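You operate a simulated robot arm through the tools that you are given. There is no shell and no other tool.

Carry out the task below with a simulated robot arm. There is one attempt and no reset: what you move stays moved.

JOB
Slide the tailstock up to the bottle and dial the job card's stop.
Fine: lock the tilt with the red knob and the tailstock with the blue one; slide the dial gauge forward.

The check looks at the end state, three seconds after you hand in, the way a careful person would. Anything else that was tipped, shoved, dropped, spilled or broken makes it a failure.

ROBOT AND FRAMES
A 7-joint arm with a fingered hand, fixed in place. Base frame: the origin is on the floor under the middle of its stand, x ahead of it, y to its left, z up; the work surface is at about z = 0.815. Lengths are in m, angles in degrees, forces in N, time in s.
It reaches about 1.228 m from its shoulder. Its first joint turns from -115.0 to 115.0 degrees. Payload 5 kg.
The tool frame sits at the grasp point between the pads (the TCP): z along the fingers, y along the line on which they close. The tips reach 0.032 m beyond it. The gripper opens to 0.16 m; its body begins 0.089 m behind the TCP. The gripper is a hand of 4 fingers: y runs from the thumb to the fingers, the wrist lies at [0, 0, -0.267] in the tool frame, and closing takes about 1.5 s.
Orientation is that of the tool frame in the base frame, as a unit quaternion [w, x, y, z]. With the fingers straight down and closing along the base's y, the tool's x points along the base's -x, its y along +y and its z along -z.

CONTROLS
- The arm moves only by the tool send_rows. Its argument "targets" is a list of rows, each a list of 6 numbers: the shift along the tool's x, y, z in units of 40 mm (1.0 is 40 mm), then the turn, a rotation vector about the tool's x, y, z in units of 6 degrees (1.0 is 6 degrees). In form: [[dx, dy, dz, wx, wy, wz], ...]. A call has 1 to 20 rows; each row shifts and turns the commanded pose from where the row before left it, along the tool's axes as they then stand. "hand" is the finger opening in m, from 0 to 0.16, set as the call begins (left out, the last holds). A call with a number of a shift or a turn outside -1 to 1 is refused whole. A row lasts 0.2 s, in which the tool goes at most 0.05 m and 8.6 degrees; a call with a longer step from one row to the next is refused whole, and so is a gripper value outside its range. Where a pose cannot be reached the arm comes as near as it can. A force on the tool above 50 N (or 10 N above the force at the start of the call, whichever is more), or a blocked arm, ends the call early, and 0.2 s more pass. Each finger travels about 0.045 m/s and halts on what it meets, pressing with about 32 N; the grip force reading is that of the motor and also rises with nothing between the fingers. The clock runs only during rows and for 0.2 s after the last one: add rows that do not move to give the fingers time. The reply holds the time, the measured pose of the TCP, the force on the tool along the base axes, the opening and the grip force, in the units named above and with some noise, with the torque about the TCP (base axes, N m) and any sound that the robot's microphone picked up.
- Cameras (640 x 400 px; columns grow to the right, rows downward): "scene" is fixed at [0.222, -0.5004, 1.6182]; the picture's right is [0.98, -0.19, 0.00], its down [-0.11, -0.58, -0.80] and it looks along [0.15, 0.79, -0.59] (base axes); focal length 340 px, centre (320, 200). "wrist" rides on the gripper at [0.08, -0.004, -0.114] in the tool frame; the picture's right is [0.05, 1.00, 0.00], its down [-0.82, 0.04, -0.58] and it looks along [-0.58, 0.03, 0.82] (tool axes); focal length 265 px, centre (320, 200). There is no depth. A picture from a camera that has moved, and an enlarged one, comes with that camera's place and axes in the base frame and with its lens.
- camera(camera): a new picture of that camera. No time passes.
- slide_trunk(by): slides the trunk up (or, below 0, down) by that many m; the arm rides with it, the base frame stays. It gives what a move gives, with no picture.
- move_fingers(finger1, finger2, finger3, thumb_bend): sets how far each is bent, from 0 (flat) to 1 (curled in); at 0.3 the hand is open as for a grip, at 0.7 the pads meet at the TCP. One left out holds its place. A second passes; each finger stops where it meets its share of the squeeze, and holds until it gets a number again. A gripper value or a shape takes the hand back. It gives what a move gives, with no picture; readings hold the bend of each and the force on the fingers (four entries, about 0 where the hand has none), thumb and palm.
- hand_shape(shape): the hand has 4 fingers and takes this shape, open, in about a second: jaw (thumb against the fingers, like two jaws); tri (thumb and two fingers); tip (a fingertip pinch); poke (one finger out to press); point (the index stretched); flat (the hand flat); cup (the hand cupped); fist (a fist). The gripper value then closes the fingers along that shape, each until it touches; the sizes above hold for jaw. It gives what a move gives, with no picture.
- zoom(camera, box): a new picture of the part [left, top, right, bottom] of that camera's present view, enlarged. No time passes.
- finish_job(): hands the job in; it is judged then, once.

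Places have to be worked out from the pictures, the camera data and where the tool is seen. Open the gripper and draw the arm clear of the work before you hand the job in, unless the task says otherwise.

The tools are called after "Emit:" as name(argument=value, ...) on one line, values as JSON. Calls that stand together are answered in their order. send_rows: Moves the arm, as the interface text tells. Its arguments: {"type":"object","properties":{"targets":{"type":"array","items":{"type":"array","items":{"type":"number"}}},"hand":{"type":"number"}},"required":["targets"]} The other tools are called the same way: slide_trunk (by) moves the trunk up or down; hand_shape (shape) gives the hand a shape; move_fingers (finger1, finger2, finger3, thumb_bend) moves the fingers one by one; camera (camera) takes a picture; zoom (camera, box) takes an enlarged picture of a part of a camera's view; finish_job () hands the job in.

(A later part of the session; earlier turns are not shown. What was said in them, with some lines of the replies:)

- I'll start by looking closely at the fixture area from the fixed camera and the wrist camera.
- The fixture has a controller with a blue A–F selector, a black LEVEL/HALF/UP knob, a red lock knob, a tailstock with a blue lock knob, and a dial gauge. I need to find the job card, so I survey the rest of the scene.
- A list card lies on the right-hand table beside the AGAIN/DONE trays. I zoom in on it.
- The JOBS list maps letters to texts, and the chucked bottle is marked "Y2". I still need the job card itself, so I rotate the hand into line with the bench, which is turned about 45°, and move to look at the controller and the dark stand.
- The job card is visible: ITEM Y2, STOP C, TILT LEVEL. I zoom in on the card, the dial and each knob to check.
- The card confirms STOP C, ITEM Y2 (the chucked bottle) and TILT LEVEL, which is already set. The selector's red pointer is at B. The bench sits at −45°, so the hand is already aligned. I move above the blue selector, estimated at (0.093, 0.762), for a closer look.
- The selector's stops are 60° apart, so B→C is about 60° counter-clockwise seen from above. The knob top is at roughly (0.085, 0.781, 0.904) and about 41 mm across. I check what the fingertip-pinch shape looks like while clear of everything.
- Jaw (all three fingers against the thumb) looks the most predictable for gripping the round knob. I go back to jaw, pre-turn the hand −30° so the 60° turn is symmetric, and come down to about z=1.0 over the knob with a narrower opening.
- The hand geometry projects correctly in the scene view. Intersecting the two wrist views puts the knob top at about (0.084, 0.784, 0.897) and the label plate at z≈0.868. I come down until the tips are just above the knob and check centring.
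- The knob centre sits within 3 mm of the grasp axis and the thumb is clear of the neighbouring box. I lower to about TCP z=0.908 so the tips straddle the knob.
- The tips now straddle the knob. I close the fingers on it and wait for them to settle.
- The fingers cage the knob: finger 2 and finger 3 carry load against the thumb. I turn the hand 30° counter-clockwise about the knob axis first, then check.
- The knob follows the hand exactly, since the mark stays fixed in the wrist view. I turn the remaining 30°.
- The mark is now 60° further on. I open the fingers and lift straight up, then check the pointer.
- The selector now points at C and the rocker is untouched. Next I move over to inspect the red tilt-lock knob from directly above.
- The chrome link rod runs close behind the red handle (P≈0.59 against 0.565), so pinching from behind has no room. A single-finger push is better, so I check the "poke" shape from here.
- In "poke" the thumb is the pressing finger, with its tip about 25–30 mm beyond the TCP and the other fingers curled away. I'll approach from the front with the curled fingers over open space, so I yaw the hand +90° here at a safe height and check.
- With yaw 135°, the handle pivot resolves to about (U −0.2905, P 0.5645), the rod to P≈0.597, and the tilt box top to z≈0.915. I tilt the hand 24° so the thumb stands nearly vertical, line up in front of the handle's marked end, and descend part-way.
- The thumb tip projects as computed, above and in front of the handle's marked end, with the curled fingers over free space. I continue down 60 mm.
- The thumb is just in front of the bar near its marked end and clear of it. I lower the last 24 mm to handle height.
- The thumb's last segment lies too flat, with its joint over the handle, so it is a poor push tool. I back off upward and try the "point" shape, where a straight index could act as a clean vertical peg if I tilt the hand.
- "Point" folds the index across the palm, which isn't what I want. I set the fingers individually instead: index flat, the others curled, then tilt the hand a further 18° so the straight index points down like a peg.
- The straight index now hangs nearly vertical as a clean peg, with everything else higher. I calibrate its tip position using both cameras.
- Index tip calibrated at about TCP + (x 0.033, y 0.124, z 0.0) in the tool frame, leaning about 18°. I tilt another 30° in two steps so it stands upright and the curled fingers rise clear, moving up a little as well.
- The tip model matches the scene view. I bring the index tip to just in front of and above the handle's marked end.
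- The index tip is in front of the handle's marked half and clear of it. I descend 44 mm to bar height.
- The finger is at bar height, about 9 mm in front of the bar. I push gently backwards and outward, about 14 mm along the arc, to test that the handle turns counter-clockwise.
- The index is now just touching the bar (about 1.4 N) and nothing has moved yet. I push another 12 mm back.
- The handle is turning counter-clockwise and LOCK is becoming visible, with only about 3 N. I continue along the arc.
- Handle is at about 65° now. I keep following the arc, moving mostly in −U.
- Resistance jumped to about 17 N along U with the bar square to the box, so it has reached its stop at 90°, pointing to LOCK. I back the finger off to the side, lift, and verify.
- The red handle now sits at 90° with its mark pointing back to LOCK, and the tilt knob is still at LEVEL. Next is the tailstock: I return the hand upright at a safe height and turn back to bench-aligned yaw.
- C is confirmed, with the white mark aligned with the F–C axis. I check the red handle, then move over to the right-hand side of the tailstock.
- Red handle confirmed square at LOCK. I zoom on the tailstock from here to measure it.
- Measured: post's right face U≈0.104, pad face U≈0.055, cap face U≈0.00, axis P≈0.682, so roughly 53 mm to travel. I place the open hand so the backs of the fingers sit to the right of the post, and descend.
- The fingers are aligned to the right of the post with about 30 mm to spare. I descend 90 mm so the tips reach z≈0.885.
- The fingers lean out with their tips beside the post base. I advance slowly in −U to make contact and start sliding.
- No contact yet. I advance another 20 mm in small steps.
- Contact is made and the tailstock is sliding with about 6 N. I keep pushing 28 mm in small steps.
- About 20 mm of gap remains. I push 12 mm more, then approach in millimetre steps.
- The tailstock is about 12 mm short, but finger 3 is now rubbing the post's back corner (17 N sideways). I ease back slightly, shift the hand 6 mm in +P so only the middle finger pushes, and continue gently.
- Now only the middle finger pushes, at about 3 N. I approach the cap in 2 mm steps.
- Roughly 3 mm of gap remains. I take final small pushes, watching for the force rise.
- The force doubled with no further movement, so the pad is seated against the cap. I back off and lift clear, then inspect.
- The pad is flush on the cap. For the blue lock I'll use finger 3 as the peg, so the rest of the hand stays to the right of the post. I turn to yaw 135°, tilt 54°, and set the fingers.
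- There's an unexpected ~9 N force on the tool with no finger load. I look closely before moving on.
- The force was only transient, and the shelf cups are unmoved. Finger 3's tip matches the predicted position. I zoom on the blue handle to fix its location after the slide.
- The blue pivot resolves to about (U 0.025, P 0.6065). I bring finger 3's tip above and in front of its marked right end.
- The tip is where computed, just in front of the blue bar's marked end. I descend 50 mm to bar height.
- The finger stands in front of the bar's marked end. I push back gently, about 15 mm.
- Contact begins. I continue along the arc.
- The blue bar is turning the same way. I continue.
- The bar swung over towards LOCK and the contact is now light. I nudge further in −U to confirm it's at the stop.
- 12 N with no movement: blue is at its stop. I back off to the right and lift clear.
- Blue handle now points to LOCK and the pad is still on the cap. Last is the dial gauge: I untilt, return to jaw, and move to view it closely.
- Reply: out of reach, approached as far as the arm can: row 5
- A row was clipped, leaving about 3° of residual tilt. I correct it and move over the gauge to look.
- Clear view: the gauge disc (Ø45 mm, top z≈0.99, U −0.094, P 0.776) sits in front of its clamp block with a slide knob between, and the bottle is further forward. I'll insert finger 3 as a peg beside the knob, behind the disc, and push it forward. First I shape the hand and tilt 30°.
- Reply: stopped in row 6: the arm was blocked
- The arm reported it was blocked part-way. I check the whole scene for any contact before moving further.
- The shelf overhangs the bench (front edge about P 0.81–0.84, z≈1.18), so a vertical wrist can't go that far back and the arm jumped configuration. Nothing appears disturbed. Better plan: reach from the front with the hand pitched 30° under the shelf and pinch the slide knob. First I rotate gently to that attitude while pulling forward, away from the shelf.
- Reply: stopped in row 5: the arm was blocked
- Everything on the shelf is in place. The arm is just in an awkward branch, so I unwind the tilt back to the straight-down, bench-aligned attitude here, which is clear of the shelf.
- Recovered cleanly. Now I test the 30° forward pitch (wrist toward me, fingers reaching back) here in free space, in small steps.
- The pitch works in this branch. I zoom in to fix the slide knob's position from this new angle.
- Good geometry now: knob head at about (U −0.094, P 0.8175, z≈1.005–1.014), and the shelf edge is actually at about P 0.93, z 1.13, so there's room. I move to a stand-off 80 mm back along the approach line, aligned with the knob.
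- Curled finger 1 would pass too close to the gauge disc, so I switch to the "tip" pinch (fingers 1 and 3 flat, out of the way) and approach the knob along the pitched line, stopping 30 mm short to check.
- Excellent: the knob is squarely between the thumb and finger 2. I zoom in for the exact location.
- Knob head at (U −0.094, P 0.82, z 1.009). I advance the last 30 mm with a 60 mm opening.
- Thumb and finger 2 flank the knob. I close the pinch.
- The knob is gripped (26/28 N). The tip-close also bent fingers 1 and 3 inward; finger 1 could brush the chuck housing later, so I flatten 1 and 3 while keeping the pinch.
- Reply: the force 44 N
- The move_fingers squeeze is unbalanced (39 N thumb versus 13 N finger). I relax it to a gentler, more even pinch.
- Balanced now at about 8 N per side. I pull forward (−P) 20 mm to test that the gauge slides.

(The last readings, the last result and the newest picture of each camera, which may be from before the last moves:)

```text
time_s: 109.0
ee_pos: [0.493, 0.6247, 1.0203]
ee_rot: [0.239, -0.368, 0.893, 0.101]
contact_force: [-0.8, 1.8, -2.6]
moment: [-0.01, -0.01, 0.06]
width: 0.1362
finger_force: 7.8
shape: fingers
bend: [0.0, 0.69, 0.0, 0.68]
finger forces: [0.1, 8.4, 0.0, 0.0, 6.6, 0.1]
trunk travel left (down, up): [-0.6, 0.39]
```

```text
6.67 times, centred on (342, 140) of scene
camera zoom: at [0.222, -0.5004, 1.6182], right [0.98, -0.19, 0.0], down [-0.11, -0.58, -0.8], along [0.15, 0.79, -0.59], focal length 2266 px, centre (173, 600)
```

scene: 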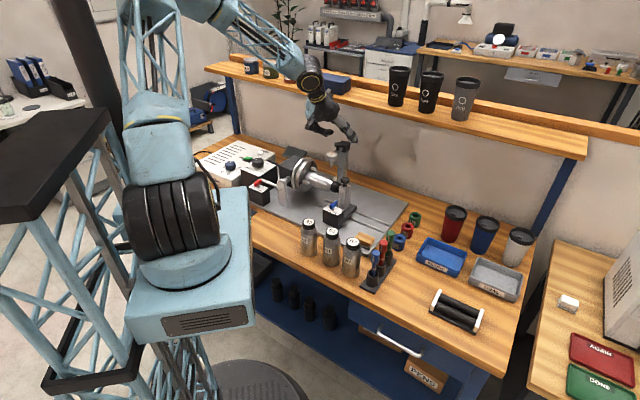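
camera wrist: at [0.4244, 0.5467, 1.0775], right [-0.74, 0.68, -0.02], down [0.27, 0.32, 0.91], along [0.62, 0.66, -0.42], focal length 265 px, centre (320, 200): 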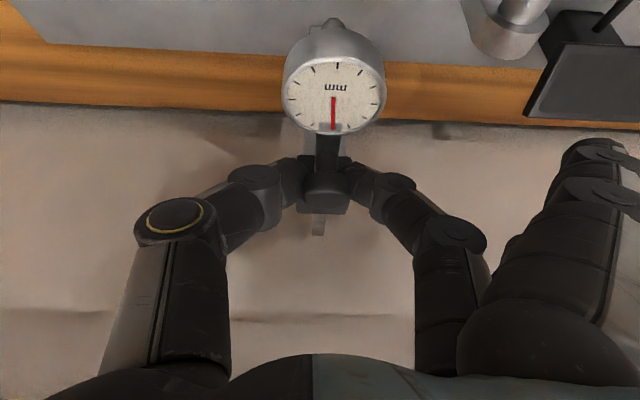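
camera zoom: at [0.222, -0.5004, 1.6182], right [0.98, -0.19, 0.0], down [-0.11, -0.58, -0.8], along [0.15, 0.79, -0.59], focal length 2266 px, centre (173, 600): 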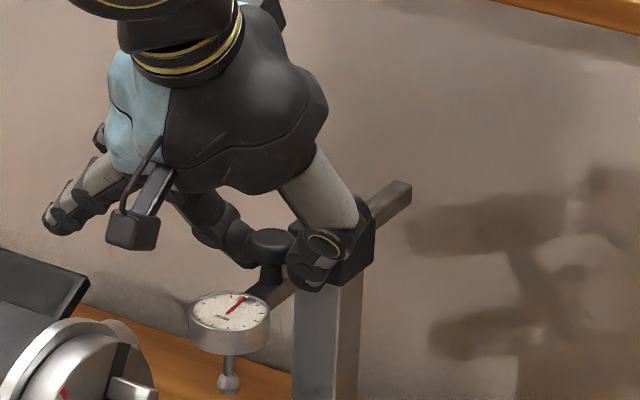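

The gauge slides with the hand at low force. I continue forward 30 mm.

Emit:
send_rows(targets=[[0.11, 0, -0.0625, 0, 0, 0], [0.11, 0, -0.0625, 0, 0, 0], [0.11, 0, -0.0625, 0, 0, 0], [0.11, 0, -0.0625, 0, 0, 0], [0.11, 0, -0.0625, 0, 0, 0], [0.11, 0, -0.0625, 0, 0, 0], [0, 0, 0, 0, 0, 0]])

Emit:
camera(camera="wrist")

Emit:
zoom(camera="scene", box=[300, 120, 380, 200])

```text
time_s: 110.6
ee_pos: [0.4724, 0.6036, 1.0216]
ee_rot: [0.238, -0.369, 0.893, 0.102]
contact_force: [-2.9, 3.6, -7.9]
moment: [-0.07, 0.02, 0.08]
width: 0.1358
finger_force: 8.5
shape: fingers
bend: [0.0, 0.68, 0.0, 0.68]
finger forces: [0.0, 10.5, 0.0, 0.0, 6.5, 0.0]
trunk travel left (down, up): [-0.6, 0.39]
```

```text
taken
camera wrist: at [0.3863, 0.5102, 1.0795], right [-0.74, 0.68, -0.02], down [0.27, 0.32, 0.91], along [0.62, 0.66, -0.42], focal length 265 px, centre (320, 200)
```

wrist: 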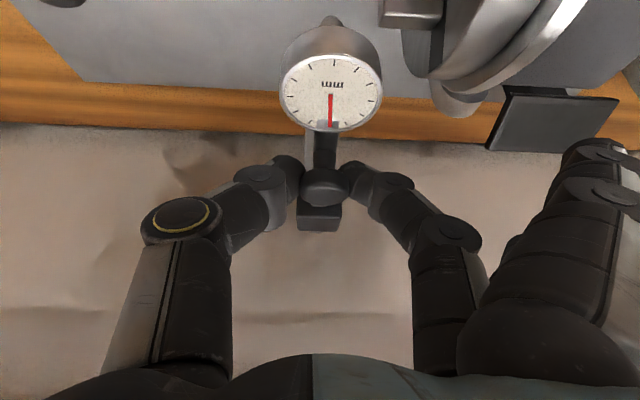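

```text
5.00 times, centred on (340, 160) of scene
camera zoom: at [0.222, -0.5004, 1.6182], right [0.98, -0.19, 0.0], down [-0.11, -0.58, -0.8], along [0.15, 0.79, -0.59], focal length 1700 px, centre (220, 400)
```

zoom: 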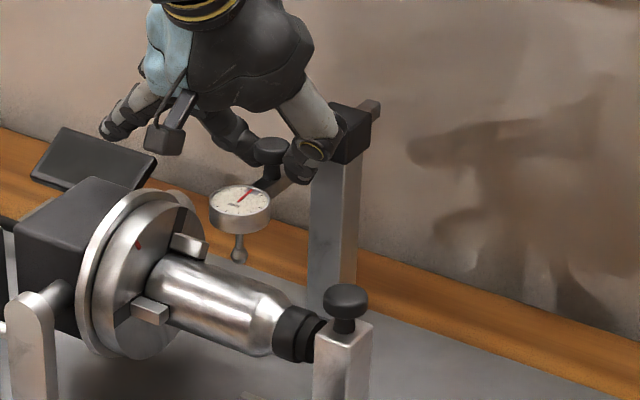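

Gauge is about 52 mm forward now. I continue in 5 mm steps, watching the force and clearances.

Emit:
send_rows(targets=[[0.11, 0, -0.0625, 0, 0, 0], [0.11, 0, -0.0625, 0, 0, 0], [0.11, 0, -0.0625, 0, 0, 0], [0, 0, 0, 0, 0, 0]])

Emit:
zoom(camera="scene", box=[300, 120, 380, 200])

Emit:
camera(camera="wrist")

```text
time_s: 111.6
ee_pos: [0.4626, 0.5916, 1.0204]
ee_rot: [0.239, -0.367, 0.893, 0.1]
contact_force: [1.1, 2.7, -4.2]
moment: [-0.05, -0.02, 0.05]
width: 0.136
finger_force: 7.3
shape: fingers
bend: [0.0, 0.69, 0.0, 0.68]
finger forces: [0.1, 8.1, 0.1, 0.0, 7.4, 0.0]
trunk travel left (down, up): [-0.6, 0.39]
```

```text
5.00 times, centred on (340, 160) of scene
camera zoom: at [0.222, -0.5004, 1.6182], right [0.98, -0.19, 0.0], down [-0.11, -0.58, -0.8], along [0.15, 0.79, -0.59], focal length 1700 px, centre (220, 400)
```

zoom: 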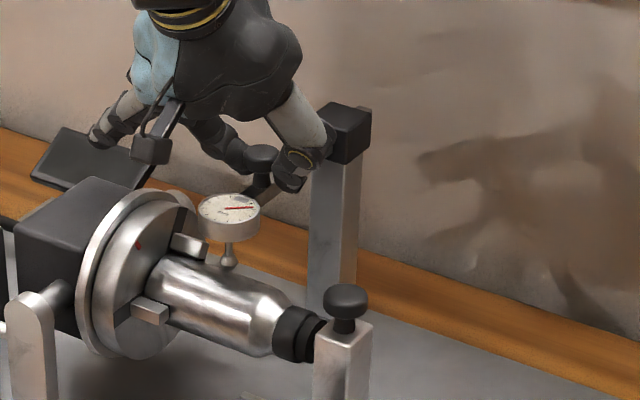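

```text
taken
camera wrist: at [0.3757, 0.5001, 1.079], right [-0.74, 0.68, -0.02], down [0.27, 0.32, 0.91], along [0.62, 0.66, -0.42], focal length 265 px, centre (320, 200)
```

wrist: 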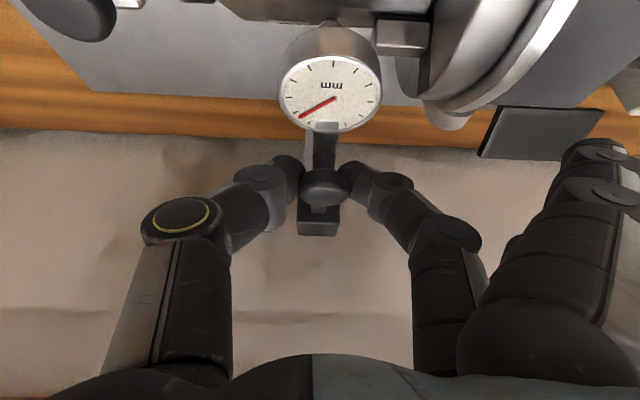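

The dial needle has swung, so the stylus is starting to register on the bottle. I continue in small steps to find the forward stop.

Emit:
send_rows(targets=[[0.066, 0, -0.0375, 0, 0, 0], [0.066, 0, -0.0375, 0, 0, 0], [0, 0, 0, 0, 0, 0]])

Emit:
zoom(camera="scene", box=[315, 145, 363, 185])

Emit:
zoom(camera="wrist", box=[250, 20, 450, 220])

```text
time_s: 112.4
ee_pos: [0.4579, 0.5876, 1.0198]
ee_rot: [0.239, -0.368, 0.893, 0.101]
contact_force: [0.1, 2.3, -4.5]
moment: [-0.08, -0.03, 0.06]
width: 0.136
finger_force: 8.5
shape: fingers
bend: [0.0, 0.69, 0.0, 0.68]
finger forces: [0.0, 8.5, 0.0, 0.1, 7.5, 0.0]
trunk travel left (down, up): [-0.6, 0.39]
```

```text
10.00 times, centred on (339, 165) of scene
camera zoom: at [0.222, -0.5004, 1.6182], right [0.98, -0.19, 0.0], down [-0.11, -0.58, -0.8], along [0.15, 0.79, -0.59], focal length 3399 px, centre (130, 550)
```

zoom: 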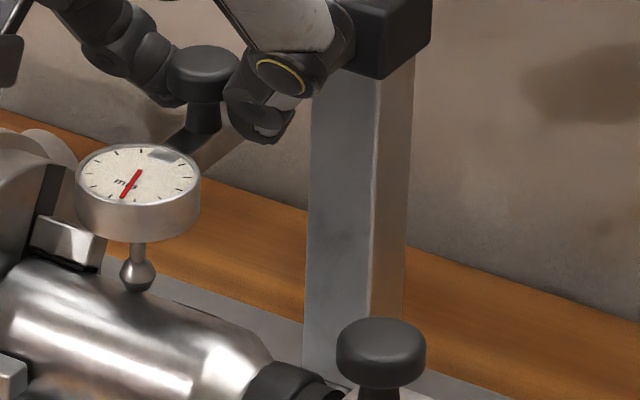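

```text
2.00 times, centred on (350, 120) of wrist
camera zoom: at [0.3712, 0.4956, 1.079], right [-0.74, 0.68, -0.02], down [0.27, 0.32, 0.91], along [0.62, 0.66, -0.42], focal length 531 px, centre (260, 360)
```

zoom: 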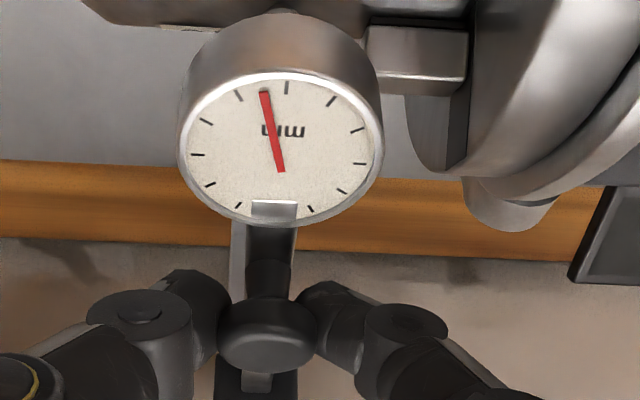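

The needle keeps moving smoothly and the force stays low. I continue forward in 3 mm steps.

Emit:
send_rows(targets=[[0.066, 0, -0.0375, 0, 0, 0], [0.066, 0, -0.0375, 0, 0, 0], [0, 0, 0, 0, 0, 0]])

Emit:
zoom(camera="scene", box=[315, 145, 363, 185])

Emit:
zoom(camera="wrist", box=[250, 20, 450, 220])

```text
time_s: 113.2
ee_pos: [0.4522, 0.584, 1.021]
ee_rot: [0.239, -0.369, 0.892, 0.102]
contact_force: [0.1, 1.7, -4.4]
moment: [-0.04, 0.0, 0.04]
width: 0.1362
finger_force: 7.9
shape: fingers
bend: [0.0, 0.69, 0.0, 0.68]
finger forces: [0.0, 8.5, 0.1, 0.0, 7.1, 0.0]
trunk travel left (down, up): [-0.6, 0.39]
```

```text
10.00 times, centred on (339, 165) of scene
camera zoom: at [0.222, -0.5004, 1.6182], right [0.98, -0.19, 0.0], down [-0.11, -0.58, -0.8], along [0.15, 0.79, -0.59], focal length 3399 px, centre (130, 550)
```

zoom: 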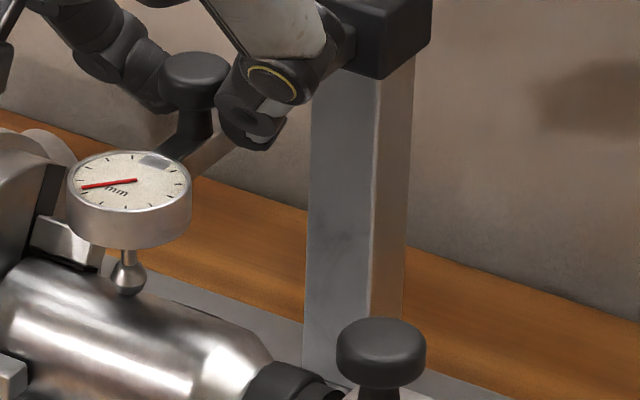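

```text
2.00 times, centred on (350, 120) of wrist
camera zoom: at [0.3671, 0.4915, 1.0789], right [-0.74, 0.68, -0.02], down [0.27, 0.32, 0.91], along [0.62, 0.66, -0.42], focal length 531 px, centre (260, 360)
```

zoom: 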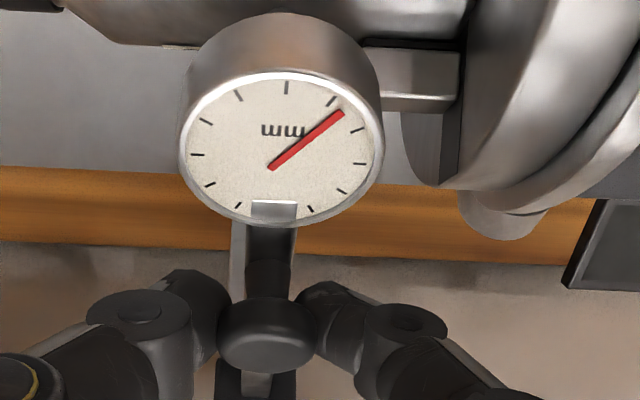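

Emit:
send_rows(targets=[[0.066, 0, -0.0375, 0, 0, 0], [0.066, 0, -0.0375, 0, 0, 0], [0, 0, 0, 0, 0, 0]])

Emit:
zoom(camera="scene", box=[315, 145, 363, 185])

Emit:
zoom(camera="wrist", box=[250, 20, 450, 220])

```text
time_s: 114.0
ee_pos: [0.4503, 0.5811, 1.0193]
ee_rot: [0.239, -0.369, 0.892, 0.101]
contact_force: [0.7, 0.3, -0.6]
moment: [-0.05, -0.08, 0.01]
width: 0.136
finger_force: 7.0
shape: fingers
bend: [0.0, 0.69, 0.0, 0.68]
finger forces: [0.1, 7.4, 0.0, 0.1, 6.8, 0.0]
trunk travel left (down, up): [-0.6, 0.39]
```

```text
10.00 times, centred on (339, 165) of scene
camera zoom: at [0.222, -0.5004, 1.6182], right [0.98, -0.19, 0.0], down [-0.11, -0.58, -0.8], along [0.15, 0.79, -0.59], focal length 3399 px, centre (130, 550)
```

zoom: 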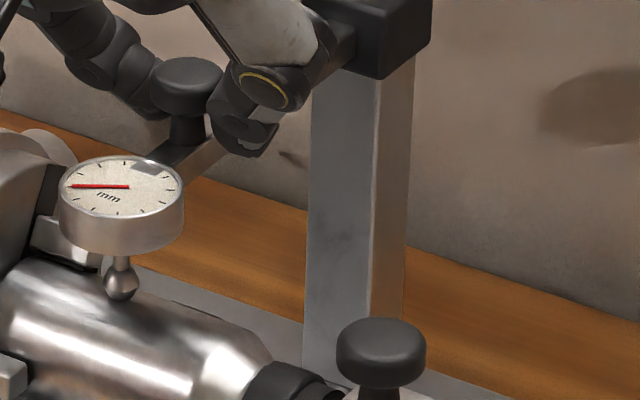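

```text
2.00 times, centred on (350, 120) of wrist
camera zoom: at [0.3633, 0.4879, 1.0785], right [-0.74, 0.68, -0.02], down [0.27, 0.32, 0.91], along [0.62, 0.66, -0.42], focal length 531 px, centre (260, 360)
```

zoom: 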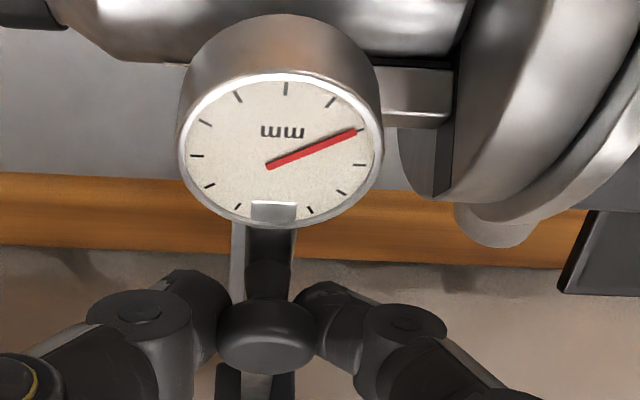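

Emit:
send_rows(targets=[[0.066, 0, -0.0375, 0, 0, 0], [0.066, 0, -0.0375, 0, 0, 0], [0, 0, 0, 0, 0, 0]])

Emit:
zoom(camera="scene", box=[315, 145, 363, 185])

Emit:
zoom(camera="wrist", box=[250, 20, 450, 220])

```text
time_s: 114.8
ee_pos: [0.4449, 0.5765, 1.0187]
ee_rot: [0.239, -0.369, 0.893, 0.101]
contact_force: [6.5, 8.5, -6.3]
moment: [0.07, -0.06, -0.03]
width: 0.1355
finger_force: 7.4
shape: fingers
bend: [0.0, 0.69, 0.0, 0.68]
finger forces: [0.0, 8.8, 0.1, 0.0, 5.4, 0.0]
trunk travel left (down, up): [-0.6, 0.39]
```

```text
10.00 times, centred on (339, 165) of scene
camera zoom: at [0.222, -0.5004, 1.6182], right [0.98, -0.19, 0.0], down [-0.11, -0.58, -0.8], along [0.15, 0.79, -0.59], focal length 3399 px, centre (130, 550)
```

zoom: 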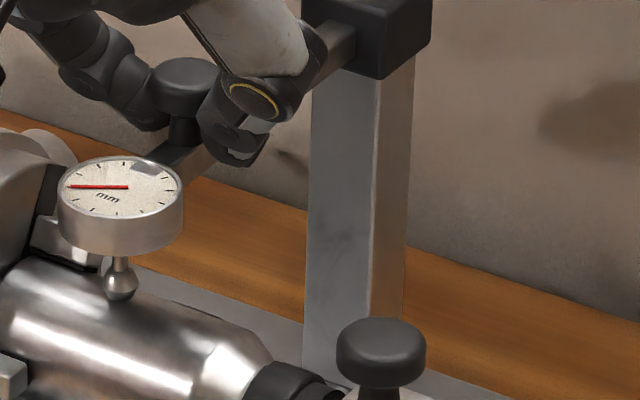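

```text
2.00 times, centred on (350, 120) of wrist
camera zoom: at [0.3591, 0.4833, 1.0774], right [-0.74, 0.68, -0.02], down [0.27, 0.32, 0.91], along [0.62, 0.66, -0.42], focal length 531 px, centre (260, 360)
```

zoom: 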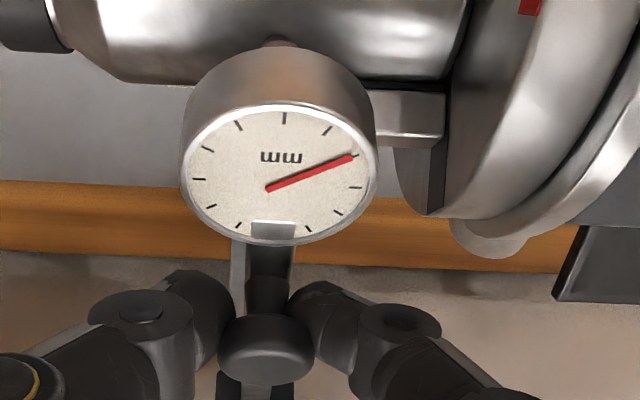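

Resistance of about 10 N in +P appeared, and the gauge and needle stopped moving: it's at its forward stop with the stylus on top of the bottle. I release the knob gently, opening mostly the thumb since finger 2 is next to the chuck.

Emit:
move_fingers(finger2=0.63, thumb_bend=0.45)

Emit:
camera(camera="wrist")

Emit:
zoom(camera="scene", box=[305, 115, 369, 185])

```text
time_s: 115.8
ee_pos: [0.4444, 0.5755, 1.0199]
ee_rot: [0.24, -0.368, 0.892, 0.102]
contact_force: [0.2, 0.6, 0.4]
moment: [-0.01, -0.03, 0.0]
width: 0.1776
finger_force: 0.1
shape: fingers
bend: [0.0, 0.63, 0.0, 0.45]
finger forces: [0.1, 0.0, 0.0, 0.1, 0.0, 0.0]
trunk travel left (down, up): [-0.6, 0.39]
```

```text
taken
camera wrist: at [0.3585, 0.4822, 1.078], right [-0.74, 0.68, -0.02], down [0.27, 0.32, 0.91], along [0.62, 0.66, -0.42], focal length 265 px, centre (320, 200)
```

wrist: 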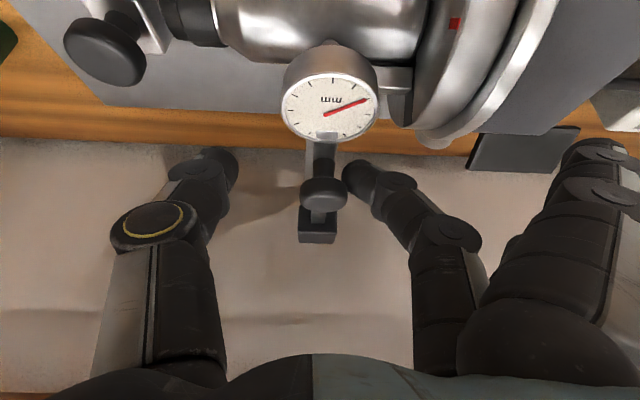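

```text
5.71 times, centred on (337, 150) of scene
camera zoom: at [0.222, -0.5004, 1.6182], right [0.98, -0.19, 0.0], down [-0.11, -0.58, -0.8], along [0.15, 0.79, -0.59], focal length 1942 px, centre (223, 486)
```

zoom: 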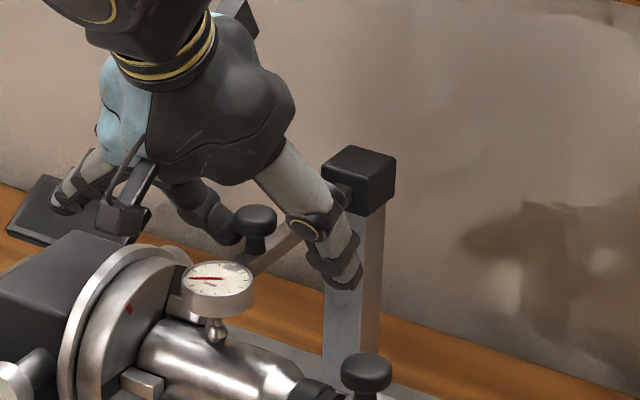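

Released with zero force, and the gauge stays forward. I lift straight up, then retreat toward the front.

Emit:
send_rows(targets=[[-0.15, 0, -0.26, 0, 0, 0], [-0.25, 0, -0.433, 0, 0, 0], [-0.25, 0, -0.433, 0, 0, 0], [-0.25, 0, -0.433, 0, 0, 0], [-0.25, 0, -0.433, 0, 0, 0], [-0.25, 0, -0.433, 0, 0, 0], [-0.25, 0, -0.433, 0, 0, 0], [-0.25, 0, -0.433, 0, 0, 0], [0, 0, 0, 0, 0, 0]])

Emit:
camera(camera="wrist")

Emit:
camera(camera="scene")

```text
time_s: 117.8
ee_pos: [0.4447, 0.573, 1.1736]
ee_rot: [0.239, -0.369, 0.893, 0.101]
contact_force: [-0.3, 1.1, 0.1]
moment: [0.02, 0.01, -0.01]
width: 0.1779
finger_force: 0.1
shape: fingers
bend: [0.0, 0.63, 0.0, 0.45]
finger forces: [0.0, 0.0, 0.0, 0.0, 0.1, 0.1]
trunk travel left (down, up): [-0.6, 0.39]
```

```text
taken
camera wrist: at [0.3591, 0.4801, 1.2308], right [-0.74, 0.68, -0.02], down [0.27, 0.32, 0.91], along [0.62, 0.66, -0.42], focal length 265 px, centre (320, 200)
```

wrist: 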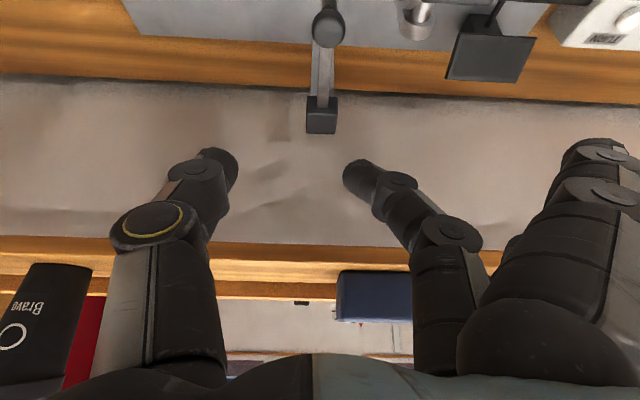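

```text
taken
```

scene: 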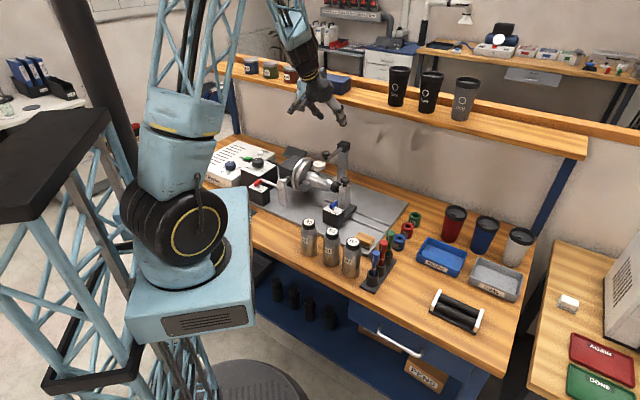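

Hand is clear. I check the whole fixture's final state.

Emit:
zoom(camera="scene", box=[240, 130, 400, 230])

Emit:
zoom(camera="scene", box=[305, 140, 369, 215])

Emit:
zoom(camera="scene", box=[215, 140, 285, 195])

```text
4.00 times, centred on (320, 180) of scene
camera zoom: at [0.222, -0.5004, 1.6182], right [0.98, -0.19, 0.0], down [-0.11, -0.58, -0.8], along [0.15, 0.79, -0.59], focal length 1360 px, centre (320, 280)
```

zoom: 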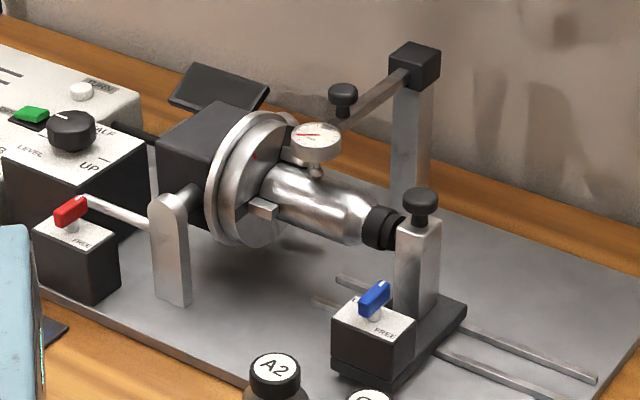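

```text
5.33 times, centred on (337, 178) of scene
camera zoom: at [0.222, -0.5004, 1.6182], right [0.98, -0.19, 0.0], down [-0.11, -0.58, -0.8], along [0.15, 0.79, -0.59], focal length 1813 px, centre (229, 320)
```

zoom: 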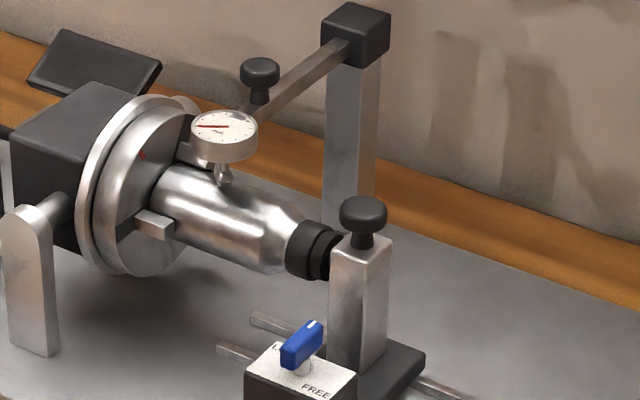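

```text
7.27 times, centred on (250, 168) of scene
camera zoom: at [0.222, -0.5004, 1.6182], right [0.98, -0.19, 0.0], down [-0.11, -0.58, -0.8], along [0.15, 0.79, -0.59], focal length 2472 px, centre (829, 436)
```

zoom: 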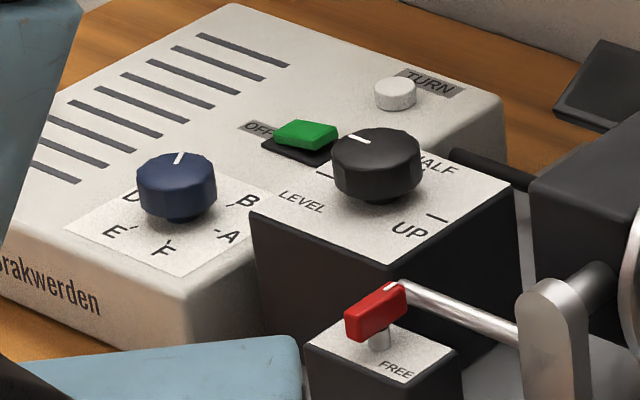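

All items look right: selector at C, tilt LEVEL with red at LOCK, tailstock on the cap with blue at LOCK, and the gauge forward on the bottle. I take one closer look at the pad and stylus contact, then withdraw the arm and open the hand.

Emit:
zoom(camera="scene", box=[325, 160, 365, 195])

Emit:
send_rows(targets=[[0.6, 0, -0.7, 0, 0, 0], [0.6, -0.3, -0.5, 0, 0, 0], [0.6, -0.4, -0.3, 0, 0.5, 0], [0.6, -0.4, -0.3, 0, 0.5, 0], [0, -0.4, 0, 0, 0.5, 0], [0, -0.4, 0, 0, 0.5, 0], [0, 0, 0, 0, 0.5, 0], [0, 0, 0, 0, 0.5, 0], [0, 0, 0, 0, 0.5, 0], [0, 0, 0, 0, 0.5, 0], [0, 0, 0, 0, 0.5, 0], [0, 0, 0, 0, 0.5, 0], [0, 0, 0, 0, 0, 0]])

Emit:
hand_shape(shape="jaw")

Emit:
camera(camera="scene")

Emit:
camera(camera="wrist")

```text
11.43 times, centred on (345, 178) of scene
camera zoom: at [0.222, -0.5004, 1.6182], right [0.98, -0.19, 0.0], down [-0.11, -0.58, -0.8], along [0.15, 0.79, -0.59], focal length 3885 px, centre (34, 457)
```

zoom: 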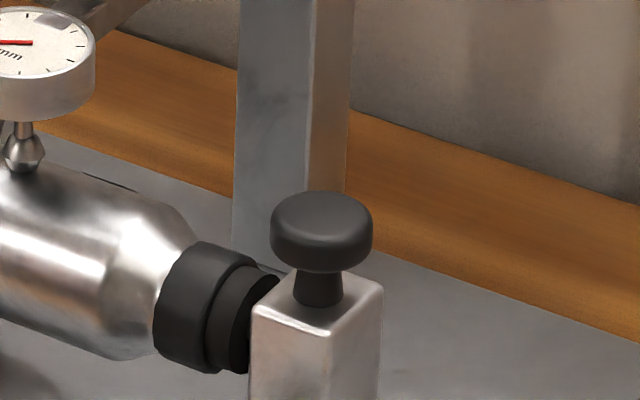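

```text
time_s: 120.6
ee_pos: [0.4131, 0.4364, 1.1879]
ee_rot: [0.0, -0.382, 0.924, 0.003]
contact_force: [-0.1, 0.4, 0.2]
moment: [0.02, -0.01, -0.01]
width: 0.1779
finger_force: 0.0
shape: fingers
bend: [0.0, 0.63, 0.0, 0.45]
finger forces: [0.0, 0.0, 0.0, 0.0, 0.1, 0.0]
trunk travel left (down, up): [-0.6, 0.39]
```

```text
time_s: 121.5
ee_pos: [0.4129, 0.4354, 1.1876]
ee_rot: [0.001, -0.382, 0.924, 0.003]
contact_force: [0.5, 0.6, -0.1]
moment: [-0.01, -0.01, -0.01]
width: 0.1601
finger_force: 0.2
shape: jaw
bend: [0.3, 0.3, 0.3, 0.3]
finger forces: [0.0, 0.0, 0.0, 0.0, 0.1, 0.1]
trunk travel left (down, up): [-0.6, 0.39]
```

```text
taken
```

scene: 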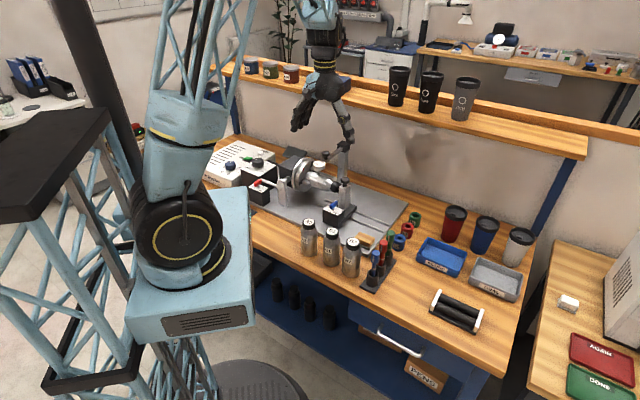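

```text
taken
camera wrist: at [0.3605, 0.3758, 1.3012], right [-0.74, 0.67, 0.0], down [0.55, 0.6, 0.58], along [0.39, 0.43, -0.82], focal length 265 px, centre (320, 200)
```

wrist: 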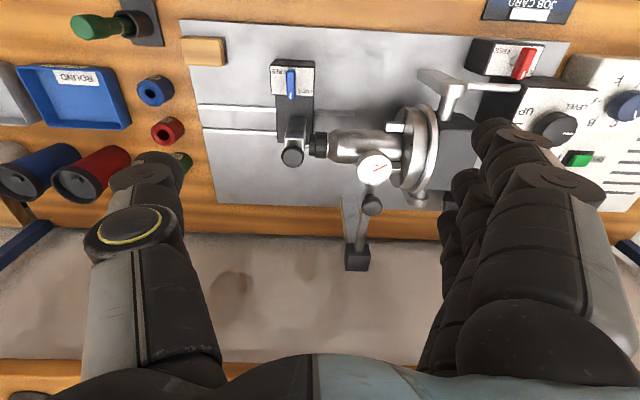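

Hand is open and well above. I verify the locks and contact from directly above, then draw the arm further away.

Emit:
zoom(camera="wrist", box=[250, 50, 450, 210])

Emit:
zoom(camera="wrist", box=[460, 30, 640, 150])

Emit:
send_rows(targets=[[0.3, 0, -0.8, 0, 0, 0], [0.3, 0, -0.8, 0, 0, 0], [0.3, 0, -0.8, 0, 0, 0], [0.3, 0, -0.8, 0, 0, 0], [0, 0, 0, 0, 0, 0], [0, 0, 0, 0, 0, 0]])

Emit:
camera(camera="wrist")

Emit:
camera(camera="scene")

```text
2.50 times, centred on (350, 130) of wrist
camera zoom: at [0.3605, 0.3758, 1.3012], right [-0.74, 0.67, 0.0], down [0.55, 0.6, 0.58], along [0.39, 0.43, -0.82], focal length 664 px, centre (245, 375)
```

zoom: 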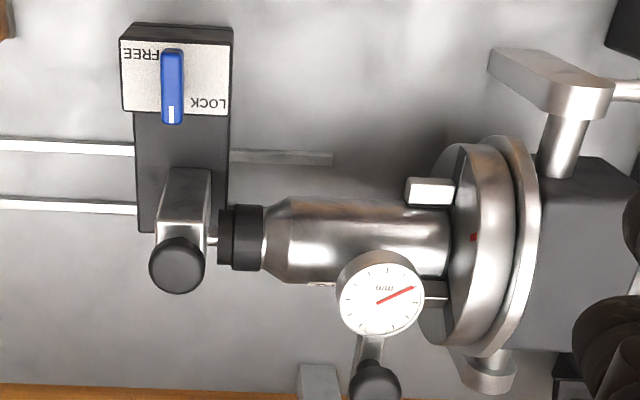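

```text
3.33 times, centred on (550, 90) of wrist
camera zoom: at [0.3605, 0.3758, 1.3012], right [-0.74, 0.67, 0.0], down [0.55, 0.6, 0.58], along [0.39, 0.43, -0.82], focal length 885 px, centre (-447, 567)
```

zoom: 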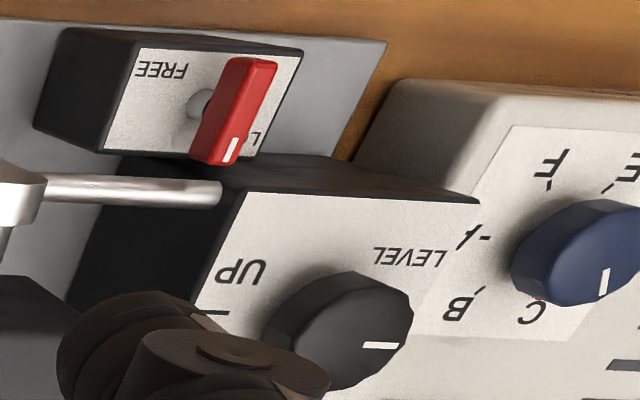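

```text
time_s: 122.9
ee_pos: [0.3814, 0.3977, 1.3155]
ee_rot: [0.0, -0.382, 0.924, 0.003]
contact_force: [0.4, 0.3, 1.2]
moment: [0.03, -0.02, 0.01]
width: 0.1601
finger_force: 0.0
shape: jaw
bend: [0.3, 0.3, 0.3, 0.3]
finger forces: [0.0, 0.0, 0.0, 0.0, 0.0, 0.1]
trunk travel left (down, up): [-0.6, 0.39]
```

```text
taken
camera wrist: at [0.3286, 0.3382, 1.4281], right [-0.74, 0.67, 0.01], down [0.55, 0.6, 0.58], along [0.39, 0.43, -0.82], focal length 265 px, centre (320, 200)
```

wrist: 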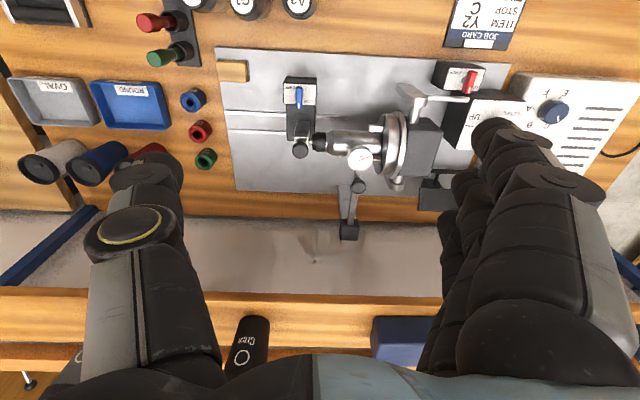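

```text
taken
```

scene: 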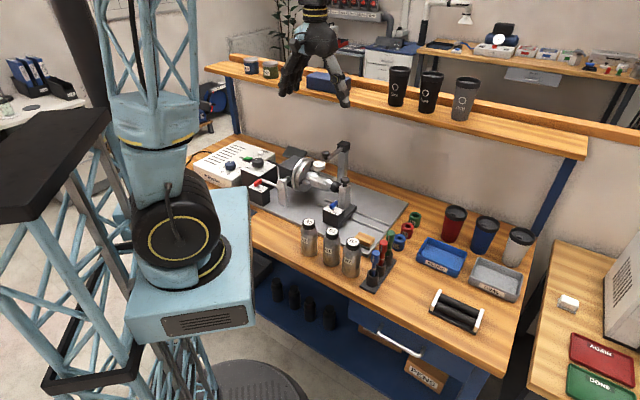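

The end state is confirmed: pad flush on the cap, blue and red handles at LOCK, the selector at C with tilt LEVEL, and the gauge at its forward stop. Nothing else on the bench or shelf has moved, the hand is open and the arm is clear, so I hand in.

Emit:
finish_job()

```text
The job is handed in.
```

I finished every step and handed the job in. The handing-in call returned no verdict, so this is from the last pictures and force readings.

- **Tailstock:** slid up until its pad sits flush on the Y2 bottle's cap. The push force doubled at that point and the tailstock stopped moving.
- **Job card stop:** the selector is turned from B to C. The card reads ITEM Y2, STOP C, TILT LEVEL, and the tilt was already at LEVEL.
- **Locks:** the red (tilt) and blue (tailstock) knobs are each turned 90° to their stop at LOCK.
- **Dial gauge:** pulled forward about 83 mm to its stop. The stylus rests on top of the bottle and the needle has moved.

- **Chuck turned with the dial:** the chuck's red mark sits in a different place than at the start. It seems to have turned when I dialled to C, and it has not moved since.
- **Arm blocked twice:** during the gauge step the arm jumped into an awkward pose and reported itself blocked. I backed it out and used a different approach; the tool felt almost no force, and everything on the shelf and bench stayed in place.

The hand is open and the arm is drawn clear of the work.
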